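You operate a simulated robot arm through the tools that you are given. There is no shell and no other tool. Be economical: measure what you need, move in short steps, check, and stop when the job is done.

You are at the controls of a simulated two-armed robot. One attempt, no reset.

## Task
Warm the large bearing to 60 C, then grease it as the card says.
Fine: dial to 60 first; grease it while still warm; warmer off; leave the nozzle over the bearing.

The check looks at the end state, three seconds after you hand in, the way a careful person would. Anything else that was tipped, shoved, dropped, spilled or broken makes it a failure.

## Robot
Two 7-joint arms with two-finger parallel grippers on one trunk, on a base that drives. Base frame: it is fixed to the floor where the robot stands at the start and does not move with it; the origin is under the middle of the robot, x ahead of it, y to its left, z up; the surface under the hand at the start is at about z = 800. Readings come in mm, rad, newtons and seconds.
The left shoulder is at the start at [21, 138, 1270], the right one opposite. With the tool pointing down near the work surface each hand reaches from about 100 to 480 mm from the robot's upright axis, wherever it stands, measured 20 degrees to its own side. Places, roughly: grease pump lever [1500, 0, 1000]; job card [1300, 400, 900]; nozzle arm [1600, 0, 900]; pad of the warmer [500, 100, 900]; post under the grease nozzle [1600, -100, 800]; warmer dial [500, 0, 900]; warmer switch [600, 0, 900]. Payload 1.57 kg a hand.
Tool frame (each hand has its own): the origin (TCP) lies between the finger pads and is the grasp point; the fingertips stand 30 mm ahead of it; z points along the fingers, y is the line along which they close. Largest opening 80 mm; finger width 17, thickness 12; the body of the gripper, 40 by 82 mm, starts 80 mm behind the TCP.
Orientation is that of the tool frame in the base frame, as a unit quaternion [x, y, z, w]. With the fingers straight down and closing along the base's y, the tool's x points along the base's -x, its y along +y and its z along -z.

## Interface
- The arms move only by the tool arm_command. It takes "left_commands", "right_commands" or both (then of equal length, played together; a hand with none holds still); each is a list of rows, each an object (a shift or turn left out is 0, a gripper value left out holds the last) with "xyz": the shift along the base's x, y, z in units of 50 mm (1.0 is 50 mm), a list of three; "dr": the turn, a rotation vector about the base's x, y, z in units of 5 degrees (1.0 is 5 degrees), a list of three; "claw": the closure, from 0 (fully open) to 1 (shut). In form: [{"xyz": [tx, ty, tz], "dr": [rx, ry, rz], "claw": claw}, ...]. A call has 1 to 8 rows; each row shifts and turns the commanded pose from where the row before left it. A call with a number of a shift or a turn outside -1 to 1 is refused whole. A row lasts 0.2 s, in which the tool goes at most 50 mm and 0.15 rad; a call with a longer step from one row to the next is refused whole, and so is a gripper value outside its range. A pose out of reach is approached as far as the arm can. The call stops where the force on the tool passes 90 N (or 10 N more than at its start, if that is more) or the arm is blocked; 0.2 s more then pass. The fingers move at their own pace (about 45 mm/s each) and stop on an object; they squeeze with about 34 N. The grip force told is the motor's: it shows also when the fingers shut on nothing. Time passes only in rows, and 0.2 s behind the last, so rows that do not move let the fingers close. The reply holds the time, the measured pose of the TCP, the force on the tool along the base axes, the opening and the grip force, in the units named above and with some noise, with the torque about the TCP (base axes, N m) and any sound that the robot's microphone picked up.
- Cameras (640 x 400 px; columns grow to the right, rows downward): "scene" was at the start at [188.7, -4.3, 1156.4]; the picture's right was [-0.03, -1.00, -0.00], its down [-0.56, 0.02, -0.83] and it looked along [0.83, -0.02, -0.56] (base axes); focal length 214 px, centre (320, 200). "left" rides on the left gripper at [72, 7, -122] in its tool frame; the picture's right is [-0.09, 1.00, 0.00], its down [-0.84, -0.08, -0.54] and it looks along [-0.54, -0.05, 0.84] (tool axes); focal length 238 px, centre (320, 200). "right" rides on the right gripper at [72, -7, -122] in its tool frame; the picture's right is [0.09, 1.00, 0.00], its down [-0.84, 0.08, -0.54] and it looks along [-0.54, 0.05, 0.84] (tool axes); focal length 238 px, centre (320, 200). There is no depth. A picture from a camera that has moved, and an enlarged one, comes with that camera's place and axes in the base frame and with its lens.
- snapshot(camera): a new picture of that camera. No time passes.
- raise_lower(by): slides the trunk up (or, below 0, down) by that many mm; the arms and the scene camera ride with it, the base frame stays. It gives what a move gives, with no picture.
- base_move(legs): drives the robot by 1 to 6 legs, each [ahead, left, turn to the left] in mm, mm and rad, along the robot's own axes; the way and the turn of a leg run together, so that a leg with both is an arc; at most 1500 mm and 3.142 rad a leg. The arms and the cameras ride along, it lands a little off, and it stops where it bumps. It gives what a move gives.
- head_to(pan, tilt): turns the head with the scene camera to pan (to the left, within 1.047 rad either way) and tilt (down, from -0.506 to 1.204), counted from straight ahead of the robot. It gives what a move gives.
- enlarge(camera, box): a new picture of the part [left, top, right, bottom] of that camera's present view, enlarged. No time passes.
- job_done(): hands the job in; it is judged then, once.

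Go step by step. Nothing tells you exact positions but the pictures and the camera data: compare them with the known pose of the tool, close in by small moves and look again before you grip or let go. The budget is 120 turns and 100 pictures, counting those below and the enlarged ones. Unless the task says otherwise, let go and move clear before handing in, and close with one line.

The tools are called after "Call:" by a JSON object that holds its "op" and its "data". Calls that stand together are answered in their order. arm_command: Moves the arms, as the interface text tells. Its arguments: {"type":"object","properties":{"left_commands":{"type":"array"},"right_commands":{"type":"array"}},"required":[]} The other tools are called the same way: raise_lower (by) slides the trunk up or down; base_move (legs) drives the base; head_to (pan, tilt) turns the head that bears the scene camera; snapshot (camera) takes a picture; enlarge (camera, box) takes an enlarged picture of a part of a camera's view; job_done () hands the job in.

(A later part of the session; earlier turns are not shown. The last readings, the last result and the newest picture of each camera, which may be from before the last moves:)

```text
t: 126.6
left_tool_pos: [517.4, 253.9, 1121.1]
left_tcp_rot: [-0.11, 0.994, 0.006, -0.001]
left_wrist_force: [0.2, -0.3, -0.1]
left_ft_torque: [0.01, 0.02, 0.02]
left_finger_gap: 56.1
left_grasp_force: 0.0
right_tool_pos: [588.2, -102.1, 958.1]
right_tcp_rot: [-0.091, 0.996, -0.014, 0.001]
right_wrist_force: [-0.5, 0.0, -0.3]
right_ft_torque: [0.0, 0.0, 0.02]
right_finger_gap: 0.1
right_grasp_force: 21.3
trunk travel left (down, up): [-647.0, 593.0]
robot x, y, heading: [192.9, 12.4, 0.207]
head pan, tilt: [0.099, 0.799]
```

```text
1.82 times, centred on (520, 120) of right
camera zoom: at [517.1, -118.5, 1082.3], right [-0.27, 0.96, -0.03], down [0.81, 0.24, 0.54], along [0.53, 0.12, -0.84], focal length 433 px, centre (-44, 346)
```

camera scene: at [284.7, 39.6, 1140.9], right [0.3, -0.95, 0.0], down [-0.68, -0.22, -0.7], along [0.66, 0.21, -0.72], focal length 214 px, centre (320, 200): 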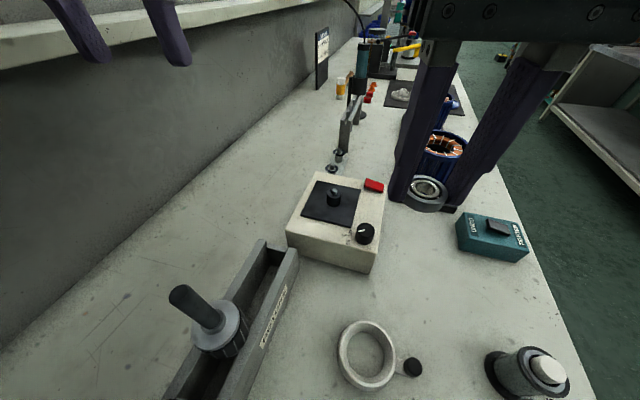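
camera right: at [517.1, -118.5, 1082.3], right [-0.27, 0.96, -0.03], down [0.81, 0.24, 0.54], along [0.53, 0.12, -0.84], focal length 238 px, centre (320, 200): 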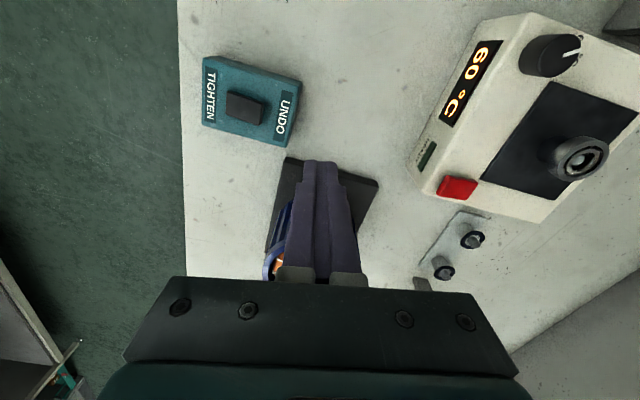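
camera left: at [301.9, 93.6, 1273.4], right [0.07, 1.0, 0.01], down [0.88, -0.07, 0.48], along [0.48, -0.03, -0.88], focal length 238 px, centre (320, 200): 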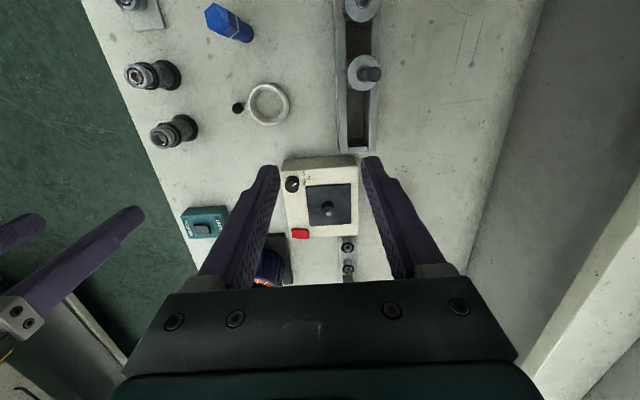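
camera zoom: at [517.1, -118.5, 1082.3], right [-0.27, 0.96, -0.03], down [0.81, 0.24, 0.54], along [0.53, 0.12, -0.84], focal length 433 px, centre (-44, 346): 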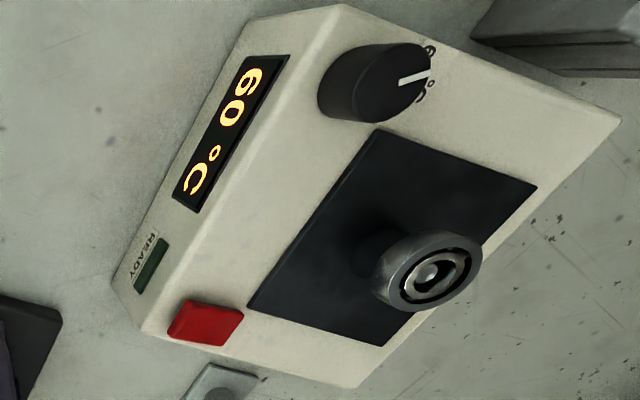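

The display holds at 60 °C but READY is still dark; I'll allow a longer soak.

Call:
{"op": "arm_command", "data": {"right_commands": [{}, {}, {}, {}, {}, {}, {}, {}]}}

Call:
{"op": "arm_command", "data": {"right_commands": [{}, {}, {}, {}, {}, {}, {}, {}]}}

Call:
{"op": "arm_command", "data": {"right_commands": [{}, {}, {}, {}, {}, {}, {}, {}]}}

Call:
{"op": "arm_command", "data": {"right_commands": [{}, {}, {}, {}, {}, {}, {}, {}]}}

Call:
{"op": "arm_command", "data": {"right_commands": [{}, {}, {}, {}, {}, {}, {}, {}]}}

Call:
{"op": "arm_command", "data": {"right_commands": [{}, {}, {}, {}, {}, {}, {}, {}]}}

Call:
{"op": "arm_command", "data": {"right_commands": [{}, {}, {}, {}, {}, {}, {}, {}]}}

Call:
{"op": "arm_command", "data": {"right_commands": [{}, {}, {}, {}, {}, {}, {}, {}]}}

Call:
{"op": "arm_command", "data": {"right_commands": [{}, {}, {}, {}, {}, {}, {}, {}]}}

Call:
{"op": "arm_command", "data": {"right_commands": [{}, {}, {}, {}, {}, {}, {}, {}]}}

Call:
{"op": "arm_command", "data": {"right_commands": [{}, {}, {}, {}, {}, {}, {}, {}]}}

Call:
{"op": "arm_command", "data": {"right_commands": [{}, {}, {}, {}, {}, {}, {}, {}]}}

Call:
{"op": "enlarge", "data": {"camera": "right", "box": [400, 10, 640, 230]}}

```text
t: 128.4
left_tool_pos: [518.2, 254.0, 1121.4]
left_tcp_rot: [-0.111, 0.994, 0.007, -0.002]
left_wrist_force: [-0.9, -1.2, -0.1]
left_ft_torque: [0.02, 0.01, -0.01]
left_finger_gap: 55.8
left_grasp_force: 0.1
right_tool_pos: [587.8, -101.2, 959.1]
right_tcp_rot: [-0.092, 0.996, -0.014, 0.002]
right_wrist_force: [0.3, 0.8, -0.1]
right_ft_torque: [-0.02, 0.01, -0.04]
right_finger_gap: 0.0
right_grasp_force: 21.1
trunk travel left (down, up): [-647.0, 593.0]
robot x, y, heading: [198.0, 15.7, 0.21]
head pan, tilt: [0.099, 0.799]
```

```text
t: 130.2
left_tool_pos: [519.1, 254.2, 1121.5]
left_tcp_rot: [-0.111, 0.994, 0.007, -0.002]
left_wrist_force: [-0.2, 0.2, 0.1]
left_ft_torque: [0.03, -0.01, 0.02]
left_finger_gap: 56.0
left_grasp_force: 0.0
right_tool_pos: [588.7, -102.6, 959.4]
right_tcp_rot: [-0.092, 0.996, -0.015, 0.001]
right_wrist_force: [0.3, -0.1, 0.2]
right_ft_torque: [0.02, -0.02, 0.03]
right_finger_gap: 0.3
right_grasp_force: 21.5
trunk travel left (down, up): [-647.0, 593.0]
robot x, y, heading: [203.5, 15.7, 0.205]
head pan, tilt: [0.099, 0.799]
```

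```text
t: 132.0
left_tool_pos: [516.7, 253.8, 1120.7]
left_tcp_rot: [-0.111, 0.994, 0.007, -0.002]
left_wrist_force: [0.2, 0.0, 0.5]
left_ft_torque: [0.0, 0.01, 0.0]
left_finger_gap: 56.2
left_grasp_force: 0.1
right_tool_pos: [588.8, -101.2, 958.7]
right_tcp_rot: [-0.091, 0.996, -0.013, 0.002]
right_wrist_force: [-0.3, -0.8, 0.2]
right_ft_torque: [-0.01, -0.04, 0.0]
right_finger_gap: 0.2
right_grasp_force: 21.2
trunk travel left (down, up): [-647.0, 593.0]
robot x, y, heading: [198.7, 13.4, 0.203]
head pan, tilt: [0.099, 0.799]
```

```text
t: 133.8
left_tool_pos: [517.1, 254.3, 1121.3]
left_tcp_rot: [-0.111, 0.994, 0.007, -0.001]
left_wrist_force: [0.2, -0.3, -0.9]
left_ft_torque: [0.0, 0.04, 0.01]
left_finger_gap: 56.0
left_grasp_force: 0.0
right_tool_pos: [588.7, -101.5, 959.6]
right_tcp_rot: [-0.091, 0.996, -0.014, 0.001]
right_wrist_force: [0.4, -0.4, -0.3]
right_ft_torque: [-0.02, -0.01, -0.03]
right_finger_gap: 0.2
right_grasp_force: 20.9
trunk travel left (down, up): [-647.0, 593.0]
robot x, y, heading: [199.1, 17.5, 0.204]
head pan, tilt: [0.099, 0.799]
```

```text
t: 135.6
left_tool_pos: [517.8, 254.2, 1121.1]
left_tcp_rot: [-0.111, 0.994, 0.006, -0.002]
left_wrist_force: [0.7, -0.3, 0.5]
left_ft_torque: [0.02, 0.01, -0.04]
left_finger_gap: 55.8
left_grasp_force: 0.1
right_tool_pos: [588.7, -102.9, 958.8]
right_tcp_rot: [-0.092, 0.996, -0.014, 0.001]
right_wrist_force: [0.1, 0.8, 0.0]
right_ft_torque: [0.01, 0.02, 0.04]
right_finger_gap: 0.2
right_grasp_force: 21.8
trunk travel left (down, up): [-647.0, 593.0]
robot x, y, heading: [195.9, 15.3, 0.206]
head pan, tilt: [0.099, 0.799]
```

```text
t: 137.4
left_tool_pos: [517.2, 254.8, 1122.7]
left_tcp_rot: [-0.109, 0.994, 0.007, -0.002]
left_wrist_force: [0.0, -0.7, -0.4]
left_ft_torque: [-0.01, 0.0, 0.01]
left_finger_gap: 55.9
left_grasp_force: 0.1
right_tool_pos: [587.6, -102.3, 959.2]
right_tcp_rot: [-0.092, 0.996, -0.014, 0.002]
right_wrist_force: [-0.8, -0.2, -0.2]
right_ft_torque: [-0.01, 0.02, 0.01]
right_finger_gap: 0.0
right_grasp_force: 21.2
trunk travel left (down, up): [-647.0, 593.0]
robot x, y, heading: [197.8, 14.4, 0.204]
head pan, tilt: [0.099, 0.799]
```

```text
t: 139.2
left_tool_pos: [518.4, 254.2, 1121.8]
left_tcp_rot: [-0.111, 0.994, 0.007, -0.001]
left_wrist_force: [-0.7, 0.4, -0.5]
left_ft_torque: [-0.02, -0.01, 0.0]
left_finger_gap: 55.9
left_grasp_force: 0.1
right_tool_pos: [587.3, -101.6, 957.6]
right_tcp_rot: [-0.091, 0.996, -0.014, 0.001]
right_wrist_force: [0.6, -0.6, 0.2]
right_ft_torque: [-0.01, -0.02, 0.0]
right_finger_gap: 0.0
right_grasp_force: 21.7
trunk travel left (down, up): [-647.0, 593.0]
robot x, y, heading: [200.4, 15.3, 0.21]
head pan, tilt: [0.099, 0.799]
```

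```text
t: 141.0
left_tool_pos: [517.7, 253.0, 1121.6]
left_tcp_rot: [-0.111, 0.994, 0.007, -0.001]
left_wrist_force: [-0.5, -0.8, -0.8]
left_ft_torque: [0.03, -0.02, -0.02]
left_finger_gap: 56.0
left_grasp_force: 0.0
right_tool_pos: [589.7, -102.4, 959.3]
right_tcp_rot: [-0.091, 0.996, -0.014, 0.001]
right_wrist_force: [-0.6, 0.8, -0.9]
right_ft_torque: [0.02, -0.01, -0.01]
right_finger_gap: 0.0
right_grasp_force: 21.1
trunk travel left (down, up): [-647.0, 593.0]
robot x, y, heading: [198.5, 17.8, 0.206]
head pan, tilt: [0.099, 0.799]
```

```text
t: 142.8
left_tool_pos: [517.2, 253.6, 1119.6]
left_tcp_rot: [-0.11, 0.994, 0.007, -0.002]
left_wrist_force: [0.6, 0.2, -0.3]
left_ft_torque: [0.0, -0.06, 0.02]
left_finger_gap: 56.3
left_grasp_force: 0.1
right_tool_pos: [589.1, -100.6, 958.9]
right_tcp_rot: [-0.091, 0.996, -0.014, 0.001]
right_wrist_force: [-0.8, -0.5, -0.2]
right_ft_torque: [-0.02, 0.02, 0.02]
right_finger_gap: 0.0
right_grasp_force: 21.3
trunk travel left (down, up): [-647.0, 593.0]
robot x, y, heading: [199.3, 13.1, 0.204]
head pan, tilt: [0.099, 0.799]
```

```text
t: 144.6
left_tool_pos: [517.5, 253.7, 1121.4]
left_tcp_rot: [-0.111, 0.994, 0.007, -0.002]
left_wrist_force: [-0.3, 0.1, -0.6]
left_ft_torque: [-0.03, 0.0, 0.02]
left_finger_gap: 56.3
left_grasp_force: 0.1
right_tool_pos: [588.2, -102.6, 958.4]
right_tcp_rot: [-0.092, 0.996, -0.014, 0.001]
right_wrist_force: [0.1, 0.7, -0.7]
right_ft_torque: [-0.01, 0.02, -0.03]
right_finger_gap: 0.0
right_grasp_force: 21.8
trunk travel left (down, up): [-647.0, 593.0]
robot x, y, heading: [198.3, 16.4, 0.208]
head pan, tilt: [0.099, 0.799]
```

```text
t: 146.4
left_tool_pos: [517.4, 254.8, 1120.7]
left_tcp_rot: [-0.111, 0.994, 0.007, -0.002]
left_wrist_force: [-0.3, -0.3, -0.1]
left_ft_torque: [-0.01, -0.03, -0.02]
left_finger_gap: 56.0
left_grasp_force: 0.1
right_tool_pos: [587.8, -101.7, 959.3]
right_tcp_rot: [-0.091, 0.996, -0.014, 0.001]
right_wrist_force: [0.1, -0.9, 0.2]
right_ft_torque: [0.01, 0.02, -0.02]
right_finger_gap: 0.1
right_grasp_force: 21.5
trunk travel left (down, up): [-647.0, 593.0]
robot x, y, heading: [200.8, 12.0, 0.207]
head pan, tilt: [0.099, 0.799]
```

```text
t: 148.2
left_tool_pos: [517.8, 253.3, 1122.1]
left_tcp_rot: [-0.111, 0.994, 0.006, -0.001]
left_wrist_force: [0.5, 0.2, -0.2]
left_ft_torque: [0.0, -0.03, -0.03]
left_finger_gap: 56.1
left_grasp_force: 0.1
right_tool_pos: [588.2, -101.5, 959.2]
right_tcp_rot: [-0.092, 0.996, -0.014, 0.001]
right_wrist_force: [0.2, 0.1, 1.4]
right_ft_torque: [-0.01, -0.02, 0.01]
right_finger_gap: 0.0
right_grasp_force: 21.5
trunk travel left (down, up): [-647.0, 593.0]
robot x, y, heading: [199.9, 18.6, 0.203]
head pan, tilt: [0.099, 0.799]
```

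```text
1.82 times, centred on (520, 120) of right
camera zoom: at [517.1, -118.5, 1082.3], right [-0.27, 0.96, -0.03], down [0.81, 0.24, 0.54], along [0.53, 0.12, -0.84], focal length 433 px, centre (-44, 346)
```

zoom: 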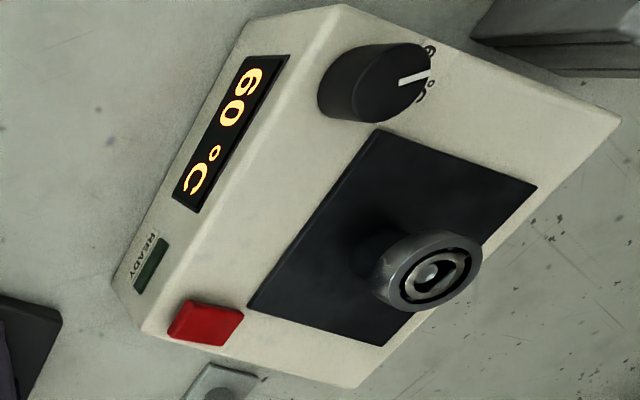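

Call:
{"op": "arm_command", "data": {"right_commands": [{}, {}, {}, {}, {}, {}, {}, {}]}}

Call:
{"op": "arm_command", "data": {"right_commands": [{}, {}, {}, {}, {}, {}, {}, {}]}}

Call:
{"op": "arm_command", "data": {"right_commands": [{}, {}, {}, {}, {}, {}, {}, {}]}}

Call:
{"op": "arm_command", "data": {"right_commands": [{}, {}, {}, {}, {}, {}, {}, {}]}}

Call:
{"op": "arm_command", "data": {"right_commands": [{}, {}, {}, {}, {}, {}, {}, {}]}}

Call:
{"op": "arm_command", "data": {"right_commands": [{}, {}, {}, {}, {}, {}, {}, {}]}}

Call:
{"op": "arm_command", "data": {"right_commands": [{}, {}, {}, {}, {}, {}, {}, {}]}}

Call:
{"op": "arm_command", "data": {"right_commands": [{}, {}, {}, {}, {}, {}, {}, {}]}}

Call:
{"op": "arm_command", "data": {"right_commands": [{}, {}, {}, {}, {}, {}, {}, {}]}}

Call:
{"op": "arm_command", "data": {"right_commands": [{}, {}, {}, {}, {}, {}, {}, {}]}}

Call:
{"op": "arm_command", "data": {"right_commands": [{}, {}, {}, {}, {}, {}, {}, {}]}}

Call:
{"op": "arm_command", "data": {"right_commands": [{}, {}, {}, {}, {}, {}, {}, {}]}}

Call:
{"op": "enlarge", "data": {"camera": "right", "box": [400, 10, 640, 230]}}

```text
t: 150.0
left_tool_pos: [516.5, 253.2, 1120.9]
left_tcp_rot: [-0.111, 0.994, 0.007, -0.001]
left_wrist_force: [-0.7, 0.3, -0.5]
left_ft_torque: [0.01, 0.01, -0.01]
left_finger_gap: 56.0
left_grasp_force: 0.1
right_tool_pos: [588.2, -101.0, 959.7]
right_tcp_rot: [-0.092, 0.996, -0.014, 0.002]
right_wrist_force: [0.4, 0.2, 0.1]
right_ft_torque: [-0.01, 0.02, -0.04]
right_finger_gap: 0.2
right_grasp_force: 20.7
trunk travel left (down, up): [-647.0, 593.0]
robot x, y, heading: [197.0, 14.0, 0.203]
head pan, tilt: [0.099, 0.799]
```

```text
t: 151.8
left_tool_pos: [517.0, 253.8, 1122.3]
left_tcp_rot: [-0.111, 0.994, 0.007, -0.001]
left_wrist_force: [0.6, -0.1, 0.3]
left_ft_torque: [-0.01, -0.01, 0.01]
left_finger_gap: 55.8
left_grasp_force: 0.0
right_tool_pos: [588.8, -101.8, 959.4]
right_tcp_rot: [-0.092, 0.996, -0.013, 0.001]
right_wrist_force: [-0.1, -0.3, -0.2]
right_ft_torque: [-0.01, 0.0, -0.02]
right_finger_gap: 0.0
right_grasp_force: 21.3
trunk travel left (down, up): [-647.0, 593.0]
robot x, y, heading: [197.7, 14.3, 0.207]
head pan, tilt: [0.099, 0.799]
```

```text
t: 153.6
left_tool_pos: [517.7, 254.1, 1120.6]
left_tcp_rot: [-0.11, 0.994, 0.007, -0.002]
left_wrist_force: [-0.2, 0.0, 0.3]
left_ft_torque: [-0.02, 0.0, 0.02]
left_finger_gap: 56.2
left_grasp_force: 0.1
right_tool_pos: [588.4, -102.1, 957.9]
right_tcp_rot: [-0.091, 0.996, -0.014, 0.002]
right_wrist_force: [0.7, -0.4, 0.0]
right_ft_torque: [-0.03, -0.03, 0.01]
right_finger_gap: 0.1
right_grasp_force: 21.2
trunk travel left (down, up): [-647.0, 593.0]
robot x, y, heading: [199.3, 17.6, 0.207]
head pan, tilt: [0.099, 0.799]
```

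```text
t: 155.4
left_tool_pos: [517.1, 252.6, 1122.5]
left_tcp_rot: [-0.111, 0.994, 0.007, -0.002]
left_wrist_force: [-0.5, -0.2, -0.5]
left_ft_torque: [0.0, 0.0, -0.02]
left_finger_gap: 56.0
left_grasp_force: 0.1
right_tool_pos: [587.9, -101.9, 959.5]
right_tcp_rot: [-0.091, 0.996, -0.014, 0.001]
right_wrist_force: [0.5, -1.4, 0.5]
right_ft_torque: [0.02, -0.01, 0.01]
right_finger_gap: 0.0
right_grasp_force: 21.3
trunk travel left (down, up): [-647.0, 593.0]
robot x, y, heading: [199.5, 17.1, 0.206]
head pan, tilt: [0.099, 0.799]
```

```text
t: 157.2
left_tool_pos: [517.4, 253.2, 1121.0]
left_tcp_rot: [-0.11, 0.994, 0.006, -0.001]
left_wrist_force: [0.9, -0.6, 0.7]
left_ft_torque: [0.01, 0.0, -0.03]
left_finger_gap: 55.8
left_grasp_force: 0.1
right_tool_pos: [587.9, -101.2, 958.4]
right_tcp_rot: [-0.092, 0.996, -0.013, 0.001]
right_wrist_force: [-1.4, -0.7, 0.0]
right_ft_torque: [0.0, 0.04, -0.01]
right_finger_gap: 0.0
right_grasp_force: 21.6
trunk travel left (down, up): [-647.0, 593.0]
robot x, y, heading: [195.7, 16.7, 0.203]
head pan, tilt: [0.099, 0.799]
```

```text
t: 159.0
left_tool_pos: [517.6, 254.7, 1121.2]
left_tcp_rot: [-0.111, 0.994, 0.007, -0.002]
left_wrist_force: [0.3, 0.0, -0.1]
left_ft_torque: [0.0, 0.01, -0.02]
left_finger_gap: 56.1
left_grasp_force: 0.0
right_tool_pos: [588.0, -101.6, 957.5]
right_tcp_rot: [-0.091, 0.996, -0.015, 0.001]
right_wrist_force: [-0.2, -0.5, -1.2]
right_ft_torque: [0.02, -0.01, 0.0]
right_finger_gap: 0.0
right_grasp_force: 21.0
trunk travel left (down, up): [-647.0, 593.0]
robot x, y, heading: [196.0, 15.3, 0.209]
head pan, tilt: [0.099, 0.799]
```

```text
t: 160.8
left_tool_pos: [517.3, 253.3, 1121.6]
left_tcp_rot: [-0.111, 0.994, 0.007, -0.002]
left_wrist_force: [-0.7, -0.2, 0.0]
left_ft_torque: [0.0, 0.0, -0.02]
left_finger_gap: 55.8
left_grasp_force: 0.1
right_tool_pos: [587.7, -101.2, 958.1]
right_tcp_rot: [-0.091, 0.996, -0.014, 0.001]
right_wrist_force: [-0.5, -0.2, -0.6]
right_ft_torque: [0.03, -0.01, 0.06]
right_finger_gap: 0.0
right_grasp_force: 21.0
trunk travel left (down, up): [-647.0, 593.0]
robot x, y, heading: [199.9, 13.0, 0.206]
head pan, tilt: [0.099, 0.799]
```

```text
t: 162.6
left_tool_pos: [518.1, 253.9, 1121.3]
left_tcp_rot: [-0.11, 0.994, 0.007, -0.001]
left_wrist_force: [0.6, 0.2, -0.3]
left_ft_torque: [-0.02, 0.0, 0.01]
left_finger_gap: 55.9
left_grasp_force: 0.1
right_tool_pos: [588.8, -101.4, 959.6]
right_tcp_rot: [-0.092, 0.996, -0.014, 0.002]
right_wrist_force: [-0.1, 0.0, 0.2]
right_ft_torque: [-0.01, 0.02, -0.04]
right_finger_gap: 0.0
right_grasp_force: 21.3
trunk travel left (down, up): [-647.0, 593.0]
robot x, y, heading: [198.1, 14.4, 0.204]
head pan, tilt: [0.099, 0.799]
```

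```text
t: 164.4
left_tool_pos: [517.8, 253.4, 1121.3]
left_tcp_rot: [-0.11, 0.994, 0.007, -0.002]
left_wrist_force: [-0.3, -0.9, -0.5]
left_ft_torque: [0.01, 0.01, 0.03]
left_finger_gap: 55.7
left_grasp_force: 0.0
right_tool_pos: [587.4, -101.7, 959.4]
right_tcp_rot: [-0.092, 0.996, -0.014, 0.001]
right_wrist_force: [-0.5, 0.2, -0.3]
right_ft_torque: [0.0, 0.03, 0.0]
right_finger_gap: 0.0
right_grasp_force: 21.7
trunk travel left (down, up): [-647.0, 593.0]
robot x, y, heading: [200.9, 17.1, 0.21]
head pan, tilt: [0.099, 0.799]
```

```text
t: 166.2
left_tool_pos: [517.4, 254.7, 1120.6]
left_tcp_rot: [-0.109, 0.994, 0.008, -0.002]
left_wrist_force: [0.0, 0.5, 0.4]
left_ft_torque: [-0.01, -0.02, 0.01]
left_finger_gap: 56.0
left_grasp_force: 0.0
right_tool_pos: [587.7, -101.6, 959.8]
right_tcp_rot: [-0.091, 0.996, -0.014, 0.001]
right_wrist_force: [-1.0, -0.3, 0.5]
right_ft_torque: [0.02, 0.0, -0.03]
right_finger_gap: 0.2
right_grasp_force: 21.1
trunk travel left (down, up): [-647.0, 593.0]
robot x, y, heading: [198.1, 13.7, 0.208]
head pan, tilt: [0.099, 0.799]
```

```text
t: 168.0
left_tool_pos: [517.4, 253.9, 1121.2]
left_tcp_rot: [-0.11, 0.994, 0.006, -0.002]
left_wrist_force: [0.7, -0.8, -0.1]
left_ft_torque: [0.0, 0.02, 0.01]
left_finger_gap: 56.2
left_grasp_force: 0.0
right_tool_pos: [588.3, -102.3, 959.1]
right_tcp_rot: [-0.091, 0.996, -0.014, 0.002]
right_wrist_force: [-0.1, -0.2, 0.1]
right_ft_torque: [-0.01, -0.01, -0.01]
right_finger_gap: 0.0
right_grasp_force: 21.5
trunk travel left (down, up): [-647.0, 593.0]
robot x, y, heading: [198.1, 17.0, 0.209]
head pan, tilt: [0.099, 0.799]
```

```text
t: 169.8
left_tool_pos: [517.6, 253.1, 1121.3]
left_tcp_rot: [-0.11, 0.994, 0.006, -0.002]
left_wrist_force: [0.3, 0.6, -0.5]
left_ft_torque: [-0.02, -0.03, 0.0]
left_finger_gap: 56.1
left_grasp_force: 0.1
right_tool_pos: [586.7, -100.7, 958.9]
right_tcp_rot: [-0.092, 0.996, -0.013, 0.001]
right_wrist_force: [0.9, -0.4, 0.8]
right_ft_torque: [0.02, 0.05, 0.05]
right_finger_gap: 0.1
right_grasp_force: 21.4
trunk travel left (down, up): [-647.0, 593.0]
robot x, y, heading: [194.8, 16.7, 0.205]
head pan, tilt: [0.099, 0.799]
```

```text
1.82 times, centred on (520, 120) of right
camera zoom: at [517.1, -118.5, 1082.3], right [-0.27, 0.96, -0.03], down [0.81, 0.24, 0.54], along [0.53, 0.12, -0.84], focal length 433 px, centre (-44, 346)
```

zoom: 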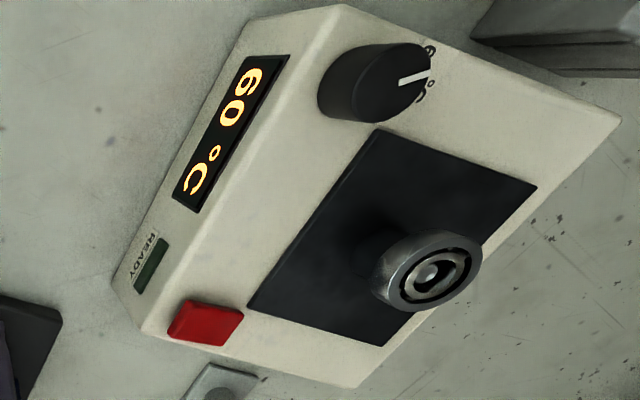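

READY remains dark with the display at 60 °C, so maybe the bearing isn't seated with full contact. I'll come over the bearing and look closely from above.

Call:
{"op": "arm_command", "data": {"right_commands": [{"xyz": [0, 0.2, 0.9], "claw": 0.3}, {"xyz": [0, 0.7, 0.3]}, {"xyz": [-0.2, 0.8, 0]}, {"xyz": [-0.3, 0.8, 0]}, {"xyz": [-0.3, 0.8, 0]}, {"xyz": [-0.3, 0.6, 0]}, {}]}}

Call:
{"op": "enlarge", "data": {"camera": "scene", "box": [270, 180, 350, 260]}}

```text
t: 171.4
left_tool_pos: [518.3, 253.8, 1120.5]
left_tcp_rot: [-0.11, 0.994, 0.007, -0.002]
left_wrist_force: [0.2, 0.3, -0.1]
left_ft_torque: [0.01, 0.0, 0.0]
left_finger_gap: 56.5
left_grasp_force: 0.1
right_tool_pos: [566.8, 96.1, 983.5]
right_tcp_rot: [-0.088, 0.996, -0.006, 0.0]
right_wrist_force: [-0.5, 0.7, -0.2]
right_ft_torque: [0.02, 0.01, 0.03]
right_finger_gap: 56.1
right_grasp_force: 0.0
right hand out of reach, approached as far as the arm can: row 1, 2
trunk travel left (down, up): [-647.0, 593.0]
robot x, y, heading: [195.1, 15.7, 0.202]
head pan, tilt: [0.099, 0.799]
```

```text
5.00 times, centred on (310, 220) of scene
camera zoom: at [368.5, 65.8, 1140.2], right [0.4, -0.92, 0.0], down [-0.66, -0.29, -0.69], along [0.63, 0.28, -0.72], focal length 1072 px, centre (370, 100)
```

zoom: 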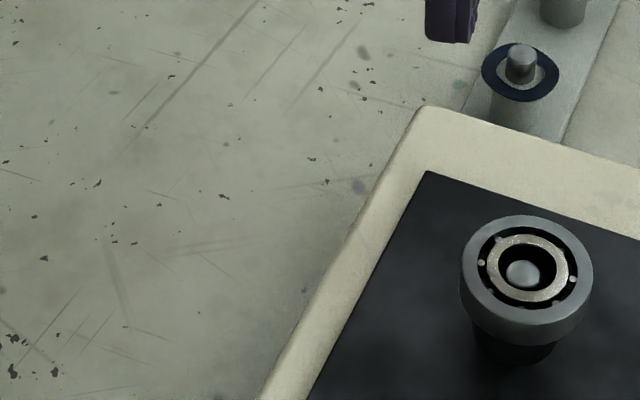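

The bearing looks flat and centred on its seat. The right arm is crowding the head here, so I'll back the robot off 45 mm and recheck the READY lamp from the side.

Call:
{"op": "arm_command", "data": {"right_commands": [{"xyz": [0, -0.5, 0.5]}, {"xyz": [0, -0.8, 0.3]}, {"xyz": [0, -0.9, 0]}, {"xyz": [0, -0.9, 0]}]}}

Call:
{"op": "base_move", "data": {"legs": [[-45, 0, 0]]}}

Call:
{"op": "snapshot", "data": {"camera": "right"}}

```text
t: 172.4
left_tool_pos: [518.9, 252.4, 1121.3]
left_tcp_rot: [-0.11, 0.994, 0.007, -0.002]
left_wrist_force: [-0.3, -0.5, 1.2]
left_ft_torque: [0.01, 0.0, -0.01]
left_finger_gap: 56.0
left_grasp_force: 0.0
right_tool_pos: [572.9, 7.3, 1009.4]
right_tcp_rot: [-0.099, 0.995, 0.013, 0.019]
right_wrist_force: [0.4, -0.2, -0.1]
right_ft_torque: [-0.01, 0.0, 0.03]
right_finger_gap: 55.8
right_grasp_force: 0.0
right hand out of reach, approached as far as the arm can: row 1, 2
trunk travel left (down, up): [-647.0, 593.0]
robot x, y, heading: [199.2, 16.1, 0.207]
head pan, tilt: [0.099, 0.799]
```

```text
t: 173.3
left_tool_pos: [474.4, 243.9, 1121.5]
left_tcp_rot: [-0.111, 0.994, 0.007, -0.001]
left_wrist_force: [0.2, -0.2, -0.2]
left_ft_torque: [-0.01, 0.02, 0.0]
left_finger_gap: 56.1
left_grasp_force: 0.0
right_tool_pos: [530.1, -1.8, 1009.8]
right_tcp_rot: [-0.098, 0.995, 0.013, 0.021]
right_wrist_force: [-0.5, 0.0, -0.5]
right_ft_torque: [0.01, -0.02, -0.03]
right_finger_gap: 56.3
right_grasp_force: 0.0
trunk travel left (down, up): [-647.0, 593.0]
robot x, y, heading: [152.2, 4.1, 0.206]
head pan, tilt: [0.099, 0.799]
```

```text
12 pictures are left
camera right: at [455.4, -26.3, 1129.7], right [-0.29, 0.96, 0.02], down [0.78, 0.22, 0.58], along [0.55, 0.18, -0.81], focal length 238 px, centre (320, 200)
```

right: 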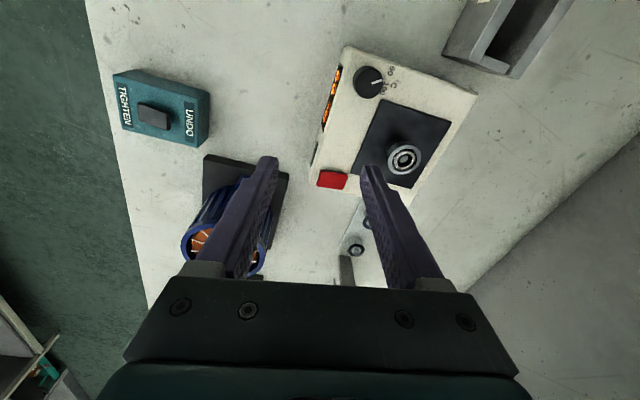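

Call:
{"op": "arm_command", "data": {"right_commands": [{"xyz": [0, -0.8, 0]}, {"xyz": [0, -0.8, 0]}, {}, {}, {}, {}, {}, {}]}}

Call:
{"op": "arm_command", "data": {"right_commands": [{}, {}, {}, {}, {}, {}, {}, {}]}}

Call:
{"op": "arm_command", "data": {"right_commands": [{}, {}, {}, {}, {}, {}, {}, {}]}}

Call:
{"op": "arm_command", "data": {"right_commands": [{}, {}, {}, {}, {}, {}, {}, {}]}}

Call:
{"op": "arm_command", "data": {"right_commands": [{}, {}, {}, {}, {}, {}, {}, {}]}}

Call:
{"op": "arm_command", "data": {"right_commands": [{}, {}, {}, {}, {}, {}, {}, {}]}}

Call:
{"op": "arm_command", "data": {"right_commands": [{}, {}, {}, {}, {}, {}, {}, {}]}}

Call:
{"op": "arm_command", "data": {"right_commands": [{}, {}, {}, {}, {}, {}, {}, {}]}}

Call:
{"op": "arm_command", "data": {"right_commands": [{}, {}, {}, {}, {}, {}, {}, {}]}}

Call:
{"op": "arm_command", "data": {"right_commands": [{}, {}, {}, {}, {}, {}, {}, {}]}}

Call:
{"op": "enlarge", "data": {"camera": "right", "box": [310, 30, 530, 200]}}

```text
t: 175.1
left_tool_pos: [474.8, 244.7, 1120.9]
left_tcp_rot: [-0.11, 0.994, 0.007, -0.001]
left_wrist_force: [-1.6, 0.0, -0.7]
left_ft_torque: [-0.01, 0.0, 0.03]
left_finger_gap: 55.9
left_grasp_force: 0.0
right_tool_pos: [528.5, -82.1, 1010.7]
right_tcp_rot: [-0.099, 0.995, 0.014, 0.02]
right_wrist_force: [-0.4, 0.2, -0.7]
right_ft_torque: [0.01, -0.01, 0.01]
right_finger_gap: 56.1
right_grasp_force: 0.1
trunk travel left (down, up): [-647.0, 593.0]
robot x, y, heading: [152.9, 7.1, 0.208]
head pan, tilt: [0.099, 0.799]
```

```text
t: 176.9
left_tool_pos: [474.7, 244.1, 1121.6]
left_tcp_rot: [-0.111, 0.994, 0.007, -0.002]
left_wrist_force: [0.3, -0.6, 0.1]
left_ft_torque: [-0.01, 0.01, 0.0]
left_finger_gap: 55.8
left_grasp_force: 0.1
right_tool_pos: [528.8, -82.5, 1010.8]
right_tcp_rot: [-0.099, 0.995, 0.015, 0.021]
right_wrist_force: [-0.7, 0.1, 0.2]
right_ft_torque: [-0.02, -0.02, -0.01]
right_finger_gap: 55.9
right_grasp_force: 0.0
trunk travel left (down, up): [-647.0, 593.0]
robot x, y, heading: [155.9, 2.6, 0.207]
head pan, tilt: [0.099, 0.799]
```

```text
t: 178.7
left_tool_pos: [474.7, 245.2, 1120.4]
left_tcp_rot: [-0.112, 0.994, 0.006, -0.001]
left_wrist_force: [0.3, -0.7, 0.5]
left_ft_torque: [0.01, 0.02, 0.0]
left_finger_gap: 55.9
left_grasp_force: 0.1
right_tool_pos: [529.9, -82.4, 1010.1]
right_tcp_rot: [-0.099, 0.995, 0.014, 0.021]
right_wrist_force: [0.4, 0.1, 0.0]
right_ft_torque: [0.0, -0.01, 0.02]
right_finger_gap: 55.9
right_grasp_force: 0.1
trunk travel left (down, up): [-647.0, 593.0]
robot x, y, heading: [154.8, 5.2, 0.204]
head pan, tilt: [0.099, 0.799]
```

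```text
t: 180.5
left_tool_pos: [473.8, 244.7, 1120.8]
left_tcp_rot: [-0.11, 0.994, 0.007, -0.002]
left_wrist_force: [0.6, 0.1, 1.0]
left_ft_torque: [-0.01, 0.03, 0.0]
left_finger_gap: 56.1
left_grasp_force: 0.0
right_tool_pos: [529.3, -80.8, 1010.5]
right_tcp_rot: [-0.098, 0.995, 0.014, 0.02]
right_wrist_force: [-0.7, 0.1, -0.1]
right_ft_torque: [-0.01, -0.01, -0.02]
right_finger_gap: 56.1
right_grasp_force: 0.1
trunk travel left (down, up): [-647.0, 593.0]
robot x, y, heading: [154.3, 2.3, 0.202]
head pan, tilt: [0.099, 0.799]
```

```text
t: 182.3
left_tool_pos: [474.0, 244.5, 1121.0]
left_tcp_rot: [-0.11, 0.994, 0.007, -0.002]
left_wrist_force: [-0.2, -0.7, -1.3]
left_ft_torque: [0.02, 0.02, 0.01]
left_finger_gap: 56.2
left_grasp_force: 0.0
right_tool_pos: [528.8, -81.5, 1010.1]
right_tcp_rot: [-0.098, 0.995, 0.015, 0.02]
right_wrist_force: [0.4, -0.2, -0.8]
right_ft_torque: [-0.01, -0.01, 0.01]
right_finger_gap: 56.1
right_grasp_force: 0.0
trunk travel left (down, up): [-647.0, 593.0]
robot x, y, heading: [155.6, 8.2, 0.204]
head pan, tilt: [0.099, 0.799]
```

```text
t: 184.1
left_tool_pos: [474.7, 244.0, 1120.9]
left_tcp_rot: [-0.11, 0.994, 0.006, -0.001]
left_wrist_force: [0.5, -0.4, 0.6]
left_ft_torque: [0.01, 0.02, 0.03]
left_finger_gap: 56.4
left_grasp_force: 0.0
right_tool_pos: [530.1, -82.0, 1010.6]
right_tcp_rot: [-0.099, 0.995, 0.015, 0.02]
right_wrist_force: [0.7, -0.3, 0.6]
right_ft_torque: [0.01, 0.0, -0.01]
right_finger_gap: 56.0
right_grasp_force: 0.1
trunk travel left (down, up): [-647.0, 593.0]
robot x, y, heading: [156.1, 10.5, 0.202]
head pan, tilt: [0.099, 0.799]
```

```text
t: 185.9
left_tool_pos: [474.7, 244.2, 1121.7]
left_tcp_rot: [-0.11, 0.994, 0.007, -0.002]
left_wrist_force: [-0.1, 0.9, -0.5]
left_ft_torque: [-0.04, 0.01, 0.01]
left_finger_gap: 55.9
left_grasp_force: 0.1
right_tool_pos: [528.6, -81.4, 1012.0]
right_tcp_rot: [-0.099, 0.995, 0.014, 0.02]
right_wrist_force: [-0.1, -0.1, 0.1]
right_ft_torque: [0.03, -0.05, 0.04]
right_finger_gap: 55.8
right_grasp_force: 0.1
trunk travel left (down, up): [-647.0, 593.0]
robot x, y, heading: [153.9, 8.8, 0.205]
head pan, tilt: [0.099, 0.799]
```

```text
t: 187.7
left_tool_pos: [474.2, 244.7, 1120.8]
left_tcp_rot: [-0.111, 0.994, 0.007, -0.003]
left_wrist_force: [0.1, 0.4, -0.7]
left_ft_torque: [0.0, -0.03, -0.02]
left_finger_gap: 56.1
left_grasp_force: 0.1
right_tool_pos: [529.3, -81.2, 1009.8]
right_tcp_rot: [-0.099, 0.995, 0.015, 0.021]
right_wrist_force: [-1.0, 0.6, 0.1]
right_ft_torque: [0.0, 0.0, -0.02]
right_finger_gap: 55.9
right_grasp_force: 0.1
trunk travel left (down, up): [-647.0, 593.0]
robot x, y, heading: [154.8, 6.3, 0.201]
head pan, tilt: [0.099, 0.799]
```

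```text
t: 189.5
left_tool_pos: [474.2, 244.3, 1121.7]
left_tcp_rot: [-0.111, 0.994, 0.006, -0.001]
left_wrist_force: [0.7, -0.2, -0.5]
left_ft_torque: [0.03, -0.03, 0.02]
left_finger_gap: 56.2
left_grasp_force: 0.0
right_tool_pos: [529.3, -82.1, 1010.6]
right_tcp_rot: [-0.098, 0.995, 0.014, 0.02]
right_wrist_force: [-0.1, 0.2, -0.2]
right_ft_torque: [0.01, 0.0, 0.0]
right_finger_gap: 55.9
right_grasp_force: 0.1
trunk travel left (down, up): [-647.0, 593.0]
robot x, y, heading: [155.7, 7.7, 0.204]
head pan, tilt: [0.099, 0.799]
```

```text
t: 191.3
left_tool_pos: [474.9, 244.8, 1120.6]
left_tcp_rot: [-0.111, 0.994, 0.008, -0.001]
left_wrist_force: [-0.2, 0.8, 0.0]
left_ft_torque: [-0.02, -0.02, 0.0]
left_finger_gap: 55.8
left_grasp_force: 0.0
right_tool_pos: [529.9, -82.3, 1010.4]
right_tcp_rot: [-0.099, 0.995, 0.015, 0.02]
right_wrist_force: [0.1, 0.2, -0.2]
right_ft_torque: [-0.02, 0.0, -0.01]
right_finger_gap: 55.8
right_grasp_force: 0.1
trunk travel left (down, up): [-647.0, 593.0]
robot x, y, heading: [153.5, 5.1, 0.201]
head pan, tilt: [0.099, 0.799]
```

```text
2.35 times, centred on (420, 115) of right
camera zoom: at [455.1, -107.1, 1130.6], right [-0.29, 0.96, 0.02], down [0.78, 0.22, 0.58], along [0.55, 0.18, -0.81], focal length 561 px, centre (85, 400)
```

zoom: 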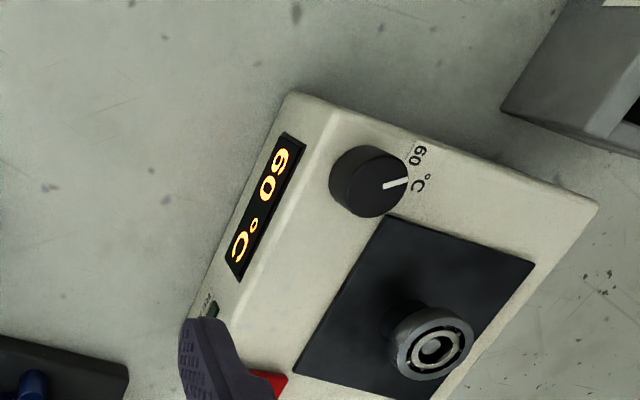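

READY is still dark; there is plenty of turn budget, so I'll move the finger out of the lamp's line of sight and soak longer.

Call:
{"op": "arm_command", "data": {"right_commands": [{"xyz": [0, -0.6, 0.3]}, {}, {}, {}, {}, {}, {}, {}]}}

Call:
{"op": "arm_command", "data": {"right_commands": [{}, {}, {}, {}, {}, {}, {}, {}]}}

Call:
{"op": "arm_command", "data": {"right_commands": [{}, {}, {}, {}, {}, {}, {}, {}]}}

Call:
{"op": "arm_command", "data": {"right_commands": [{}, {}, {}, {}, {}, {}, {}, {}]}}

Call:
{"op": "arm_command", "data": {"right_commands": [{}, {}, {}, {}, {}, {}, {}, {}]}}

Call:
{"op": "arm_command", "data": {"right_commands": [{}, {}, {}, {}, {}, {}, {}, {}]}}

Call:
{"op": "arm_command", "data": {"right_commands": [{}, {}, {}, {}, {}, {}, {}, {}]}}

Call:
{"op": "arm_command", "data": {"right_commands": [{}, {}, {}, {}, {}, {}, {}, {}]}}

Call:
{"op": "arm_command", "data": {"right_commands": [{}, {}, {}, {}, {}, {}, {}, {}]}}

Call:
{"op": "arm_command", "data": {"right_commands": [{}, {}, {}, {}, {}, {}, {}, {}]}}

Call:
{"op": "arm_command", "data": {"right_commands": [{}, {}, {}, {}, {}, {}, {}, {}]}}

Call:
{"op": "arm_command", "data": {"right_commands": [{}, {}, {}, {}, {}, {}, {}, {}]}}

Call:
{"op": "arm_command", "data": {"right_commands": [{}, {}, {}, {}, {}, {}, {}, {}]}}

Call:
{"op": "arm_command", "data": {"right_commands": [{}, {}, {}, {}, {}, {}, {}, {}]}}

Call:
{"op": "arm_command", "data": {"right_commands": [{}, {}, {}, {}, {}, {}, {}, {}]}}

Call:
{"op": "arm_command", "data": {"right_commands": [{}, {}, {}, {}, {}, {}, {}, {}]}}

Call:
{"op": "enlarge", "data": {"camera": "right", "box": [330, 20, 570, 220]}}

```text
t: 193.1
left_tool_pos: [473.7, 244.9, 1121.7]
left_tcp_rot: [-0.111, 0.994, 0.008, -0.001]
left_wrist_force: [0.0, -0.2, 0.9]
left_ft_torque: [-0.01, -0.02, 0.02]
left_finger_gap: 55.7
left_grasp_force: 0.2
right_tool_pos: [530.9, -111.0, 1025.9]
right_tcp_rot: [-0.098, 0.995, 0.014, 0.021]
right_wrist_force: [-0.3, 0.3, 0.7]
right_ft_torque: [0.04, 0.0, -0.02]
right_finger_gap: 56.0
right_grasp_force: 0.0
trunk travel left (down, up): [-647.0, 593.0]
robot x, y, heading: [150.6, 7.7, 0.211]
head pan, tilt: [0.099, 0.799]
```

```text
t: 194.9
left_tool_pos: [474.0, 243.4, 1121.5]
left_tcp_rot: [-0.11, 0.994, 0.006, -0.002]
left_wrist_force: [-0.2, 0.7, -0.9]
left_ft_torque: [0.0, -0.02, -0.01]
left_finger_gap: 56.0
left_grasp_force: 0.1
right_tool_pos: [530.6, -110.8, 1025.3]
right_tcp_rot: [-0.098, 0.995, 0.013, 0.021]
right_wrist_force: [1.4, 0.5, -0.4]
right_ft_torque: [0.0, 0.0, -0.02]
right_finger_gap: 56.0
right_grasp_force: 0.0
trunk travel left (down, up): [-647.0, 593.0]
robot x, y, heading: [152.8, 4.8, 0.205]
head pan, tilt: [0.099, 0.799]
```

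```text
t: 196.7
left_tool_pos: [474.5, 244.6, 1121.8]
left_tcp_rot: [-0.111, 0.994, 0.006, -0.002]
left_wrist_force: [0.5, -1.1, 0.0]
left_ft_torque: [0.01, 0.03, -0.01]
left_finger_gap: 56.2
left_grasp_force: 0.1
right_tool_pos: [529.6, -110.9, 1025.8]
right_tcp_rot: [-0.099, 0.995, 0.015, 0.02]
right_wrist_force: [-0.5, 0.0, -0.7]
right_ft_torque: [0.01, -0.01, -0.02]
right_finger_gap: 55.8
right_grasp_force: 0.0
trunk travel left (down, up): [-647.0, 593.0]
robot x, y, heading: [153.7, 5.0, 0.21]
head pan, tilt: [0.099, 0.799]
```

```text
t: 198.5
left_tool_pos: [474.2, 244.8, 1120.3]
left_tcp_rot: [-0.11, 0.994, 0.008, -0.001]
left_wrist_force: [0.5, 0.6, -0.1]
left_ft_torque: [-0.03, 0.0, 0.0]
left_finger_gap: 55.9
left_grasp_force: 0.1
right_tool_pos: [530.6, -111.8, 1026.0]
right_tcp_rot: [-0.099, 0.995, 0.015, 0.02]
right_wrist_force: [-0.6, -0.5, 0.4]
right_ft_torque: [-0.02, -0.01, 0.02]
right_finger_gap: 56.1
right_grasp_force: 0.1
trunk travel left (down, up): [-647.0, 593.0]
robot x, y, heading: [153.2, 5.0, 0.205]
head pan, tilt: [0.099, 0.799]
```

```text
t: 200.3
left_tool_pos: [475.1, 244.7, 1120.6]
left_tcp_rot: [-0.111, 0.994, 0.007, -0.002]
left_wrist_force: [0.2, 0.7, -0.5]
left_ft_torque: [0.02, -0.03, 0.02]
left_finger_gap: 55.9
left_grasp_force: 0.1
right_tool_pos: [530.4, -111.8, 1025.8]
right_tcp_rot: [-0.098, 0.995, 0.015, 0.021]
right_wrist_force: [0.3, 0.9, 0.4]
right_ft_torque: [0.0, 0.04, -0.02]
right_finger_gap: 56.1
right_grasp_force: 0.2
trunk travel left (down, up): [-647.0, 593.0]
robot x, y, heading: [154.2, 5.3, 0.207]
head pan, tilt: [0.099, 0.799]
```

```text
t: 202.1
left_tool_pos: [473.9, 245.4, 1121.2]
left_tcp_rot: [-0.111, 0.994, 0.007, -0.002]
left_wrist_force: [-0.3, 0.1, 0.0]
left_ft_torque: [0.02, -0.01, -0.01]
left_finger_gap: 56.0
left_grasp_force: 0.1
right_tool_pos: [529.7, -112.0, 1025.1]
right_tcp_rot: [-0.098, 0.995, 0.014, 0.021]
right_wrist_force: [0.5, -0.2, -0.2]
right_ft_torque: [-0.03, -0.01, -0.01]
right_finger_gap: 56.1
right_grasp_force: 0.1
trunk travel left (down, up): [-647.0, 593.0]
robot x, y, heading: [155.3, 6.8, 0.206]
head pan, tilt: [0.099, 0.799]
```

```text
t: 203.9
left_tool_pos: [473.9, 243.6, 1120.5]
left_tcp_rot: [-0.11, 0.994, 0.007, -0.001]
left_wrist_force: [-0.5, 0.0, 0.1]
left_ft_torque: [0.0, 0.02, 0.03]
left_finger_gap: 55.9
left_grasp_force: 0.0
right_tool_pos: [529.7, -111.5, 1026.5]
right_tcp_rot: [-0.099, 0.995, 0.014, 0.021]
right_wrist_force: [0.5, 0.2, 0.9]
right_ft_torque: [-0.03, 0.0, 0.01]
right_finger_gap: 55.8
right_grasp_force: 0.0
trunk travel left (down, up): [-647.0, 593.0]
robot x, y, heading: [155.1, 1.9, 0.204]
head pan, tilt: [0.099, 0.799]
```

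```text
t: 205.7
left_tool_pos: [475.2, 244.9, 1121.6]
left_tcp_rot: [-0.111, 0.994, 0.007, -0.001]
left_wrist_force: [-0.3, 0.7, -0.6]
left_ft_torque: [0.0, -0.03, -0.04]
left_finger_gap: 55.8
left_grasp_force: 0.1
right_tool_pos: [529.4, -110.4, 1025.2]
right_tcp_rot: [-0.098, 0.995, 0.015, 0.02]
right_wrist_force: [0.3, -0.9, -0.3]
right_ft_torque: [-0.03, -0.01, -0.02]
right_finger_gap: 56.1
right_grasp_force: 0.0
trunk travel left (down, up): [-647.0, 593.0]
robot x, y, heading: [155.0, 7.4, 0.207]
head pan, tilt: [0.099, 0.799]
```

```text
t: 207.5
left_tool_pos: [473.2, 244.2, 1120.6]
left_tcp_rot: [-0.111, 0.994, 0.006, -0.001]
left_wrist_force: [-0.6, 0.0, 0.2]
left_ft_torque: [0.02, 0.01, -0.01]
left_finger_gap: 55.9
left_grasp_force: 0.0
right_tool_pos: [529.4, -110.8, 1025.6]
right_tcp_rot: [-0.099, 0.995, 0.015, 0.021]
right_wrist_force: [0.0, -0.4, 0.1]
right_ft_torque: [0.02, 0.0, -0.02]
right_finger_gap: 56.0
right_grasp_force: 0.1
trunk travel left (down, up): [-647.0, 593.0]
robot x, y, heading: [153.7, 7.6, 0.202]
head pan, tilt: [0.099, 0.799]
```

```text
t: 209.3
left_tool_pos: [473.5, 245.0, 1121.4]
left_tcp_rot: [-0.11, 0.994, 0.007, -0.002]
left_wrist_force: [-1.2, -0.4, 0.7]
left_ft_torque: [0.01, -0.02, 0.03]
left_finger_gap: 56.0
left_grasp_force: 0.0
right_tool_pos: [531.0, -111.8, 1025.5]
right_tcp_rot: [-0.098, 0.995, 0.014, 0.02]
right_wrist_force: [0.1, 0.2, 0.1]
right_ft_torque: [0.0, -0.01, -0.04]
right_finger_gap: 56.2
right_grasp_force: 0.0
trunk travel left (down, up): [-647.0, 593.0]
robot x, y, heading: [156.2, 7.8, 0.209]
head pan, tilt: [0.099, 0.799]
```

```text
t: 211.1
left_tool_pos: [474.8, 244.7, 1121.0]
left_tcp_rot: [-0.111, 0.994, 0.006, -0.001]
left_wrist_force: [0.2, -0.3, -0.1]
left_ft_torque: [0.0, 0.01, 0.0]
left_finger_gap: 56.0
left_grasp_force: 0.0
right_tool_pos: [530.7, -110.8, 1026.1]
right_tcp_rot: [-0.099, 0.995, 0.015, 0.021]
right_wrist_force: [-0.3, -0.2, 0.1]
right_ft_torque: [-0.02, 0.02, -0.02]
right_finger_gap: 55.9
right_grasp_force: 0.1
trunk travel left (down, up): [-647.0, 593.0]
robot x, y, heading: [153.2, 4.8, 0.204]
head pan, tilt: [0.099, 0.799]
```

```text
t: 212.9
left_tool_pos: [474.7, 243.5, 1122.6]
left_tcp_rot: [-0.111, 0.994, 0.007, -0.001]
left_wrist_force: [0.3, 0.1, 0.1]
left_ft_torque: [0.0, 0.01, -0.02]
left_finger_gap: 56.0
left_grasp_force: 0.1
right_tool_pos: [530.6, -112.2, 1026.7]
right_tcp_rot: [-0.098, 0.995, 0.014, 0.02]
right_wrist_force: [-0.6, 0.1, -0.1]
right_ft_torque: [-0.01, -0.01, -0.05]
right_finger_gap: 55.9
right_grasp_force: 0.0
trunk travel left (down, up): [-647.0, 593.0]
robot x, y, heading: [152.9, 3.8, 0.204]
head pan, tilt: [0.099, 0.799]
```

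```text
t: 214.7
left_tool_pos: [474.8, 244.4, 1121.2]
left_tcp_rot: [-0.111, 0.994, 0.006, -0.002]
left_wrist_force: [-0.4, -0.3, -0.6]
left_ft_torque: [-0.03, 0.0, 0.0]
left_finger_gap: 56.1
left_grasp_force: 0.0
right_tool_pos: [530.0, -111.0, 1025.5]
right_tcp_rot: [-0.099, 0.995, 0.014, 0.021]
right_wrist_force: [-0.7, -0.4, -0.1]
right_ft_torque: [0.01, 0.0, 0.03]
right_finger_gap: 56.2
right_grasp_force: 0.1
trunk travel left (down, up): [-647.0, 593.0]
robot x, y, heading: [151.8, 6.7, 0.204]
head pan, tilt: [0.099, 0.799]
```

```text
t: 216.5
left_tool_pos: [475.0, 243.8, 1120.5]
left_tcp_rot: [-0.111, 0.994, 0.007, -0.002]
left_wrist_force: [0.1, 0.1, 0.1]
left_ft_torque: [0.0, 0.0, -0.01]
left_finger_gap: 56.0
left_grasp_force: 0.1
right_tool_pos: [530.2, -111.9, 1025.7]
right_tcp_rot: [-0.098, 0.995, 0.015, 0.02]
right_wrist_force: [0.1, 0.4, 0.2]
right_ft_torque: [-0.04, 0.0, 0.02]
right_finger_gap: 55.9
right_grasp_force: 0.1
trunk travel left (down, up): [-647.0, 593.0]
robot x, y, heading: [154.4, 3.4, 0.206]
head pan, tilt: [0.099, 0.799]
```

```text
t: 218.3
left_tool_pos: [474.0, 244.9, 1120.8]
left_tcp_rot: [-0.11, 0.994, 0.007, -0.002]
left_wrist_force: [0.6, -0.1, 0.1]
left_ft_torque: [0.02, -0.03, 0.04]
left_finger_gap: 56.1
left_grasp_force: 0.0
right_tool_pos: [529.0, -110.7, 1025.9]
right_tcp_rot: [-0.098, 0.995, 0.015, 0.02]
right_wrist_force: [0.5, -0.2, -0.4]
right_ft_torque: [-0.03, -0.04, -0.01]
right_finger_gap: 56.1
right_grasp_force: 0.0
trunk travel left (down, up): [-647.0, 593.0]
robot x, y, heading: [153.9, 4.2, 0.207]
head pan, tilt: [0.099, 0.799]
```

```text
t: 220.1
left_tool_pos: [474.3, 244.2, 1121.3]
left_tcp_rot: [-0.111, 0.994, 0.007, -0.001]
left_wrist_force: [-0.4, 0.0, 0.2]
left_ft_torque: [0.0, 0.01, -0.01]
left_finger_gap: 55.9
left_grasp_force: 0.2
right_tool_pos: [529.5, -111.5, 1027.2]
right_tcp_rot: [-0.098, 0.995, 0.014, 0.021]
right_wrist_force: [0.2, 0.0, -0.8]
right_ft_torque: [0.03, 0.01, 0.01]
right_finger_gap: 56.2
right_grasp_force: 0.1
trunk travel left (down, up): [-647.0, 593.0]
robot x, y, heading: [154.0, 4.4, 0.206]
head pan, tilt: [0.099, 0.799]
```

```text
2.00 times, centred on (450, 120) of right
camera zoom: at [455.7, -136.3, 1145.5], right [-0.29, 0.96, 0.02], down [0.78, 0.22, 0.58], along [0.55, 0.18, -0.81], focal length 477 px, centre (60, 360)
```

zoom: 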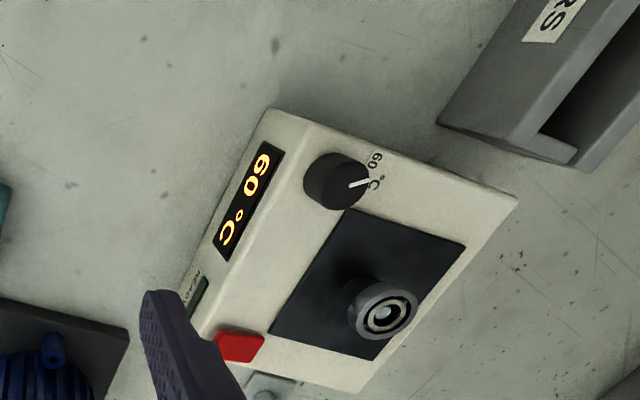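

I'll reseat the bearing: straighten the hand, come over it, grip, and press it lightly onto its seat.

Call:
{"op": "arm_command", "data": {"right_commands": [{"xyz": [0, 0.8, 0], "dr": [-0.39, 0.44, 0]}, {"xyz": [0, 0.85, 0]}, {"xyz": [0, 0.85, 0]}, {"xyz": [0.03, 0.85, 0]}, {"xyz": [0.03, 0.75, -0.3]}, {"xyz": [0, 0, -0.5]}, {}]}}

```text
t: 221.7
left_tool_pos: [474.1, 244.1, 1120.4]
left_tcp_rot: [-0.11, 0.994, 0.008, -0.002]
left_wrist_force: [-0.3, -0.3, 0.2]
left_ft_torque: [-0.03, 0.01, 0.01]
left_finger_gap: 55.8
left_grasp_force: 0.3
right_tool_pos: [534.6, 93.7, 984.0]
right_tcp_rot: [-0.1, 0.995, 0.0, 0.001]
right_wrist_force: [-0.5, -0.5, 0.1]
right_ft_torque: [0.01, 0.0, 0.03]
right_finger_gap: 55.8
right_grasp_force: 0.0
trunk travel left (down, up): [-647.0, 593.0]
robot x, y, heading: [155.2, 6.6, 0.207]
head pan, tilt: [0.099, 0.799]
```

Call:
{"op": "enlarge", "data": {"camera": "right", "box": [280, 110, 360, 180]}}

```text
5.71 times, centred on (320, 145) of right
camera zoom: at [464.8, 72.7, 1107.8], right [-0.29, 0.96, 0.0], down [0.8, 0.24, 0.54], along [0.52, 0.15, -0.84], focal length 1362 px, centre (320, 514)
```

zoom: 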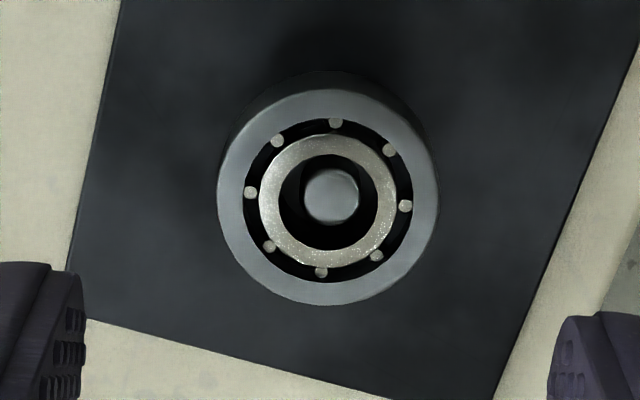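

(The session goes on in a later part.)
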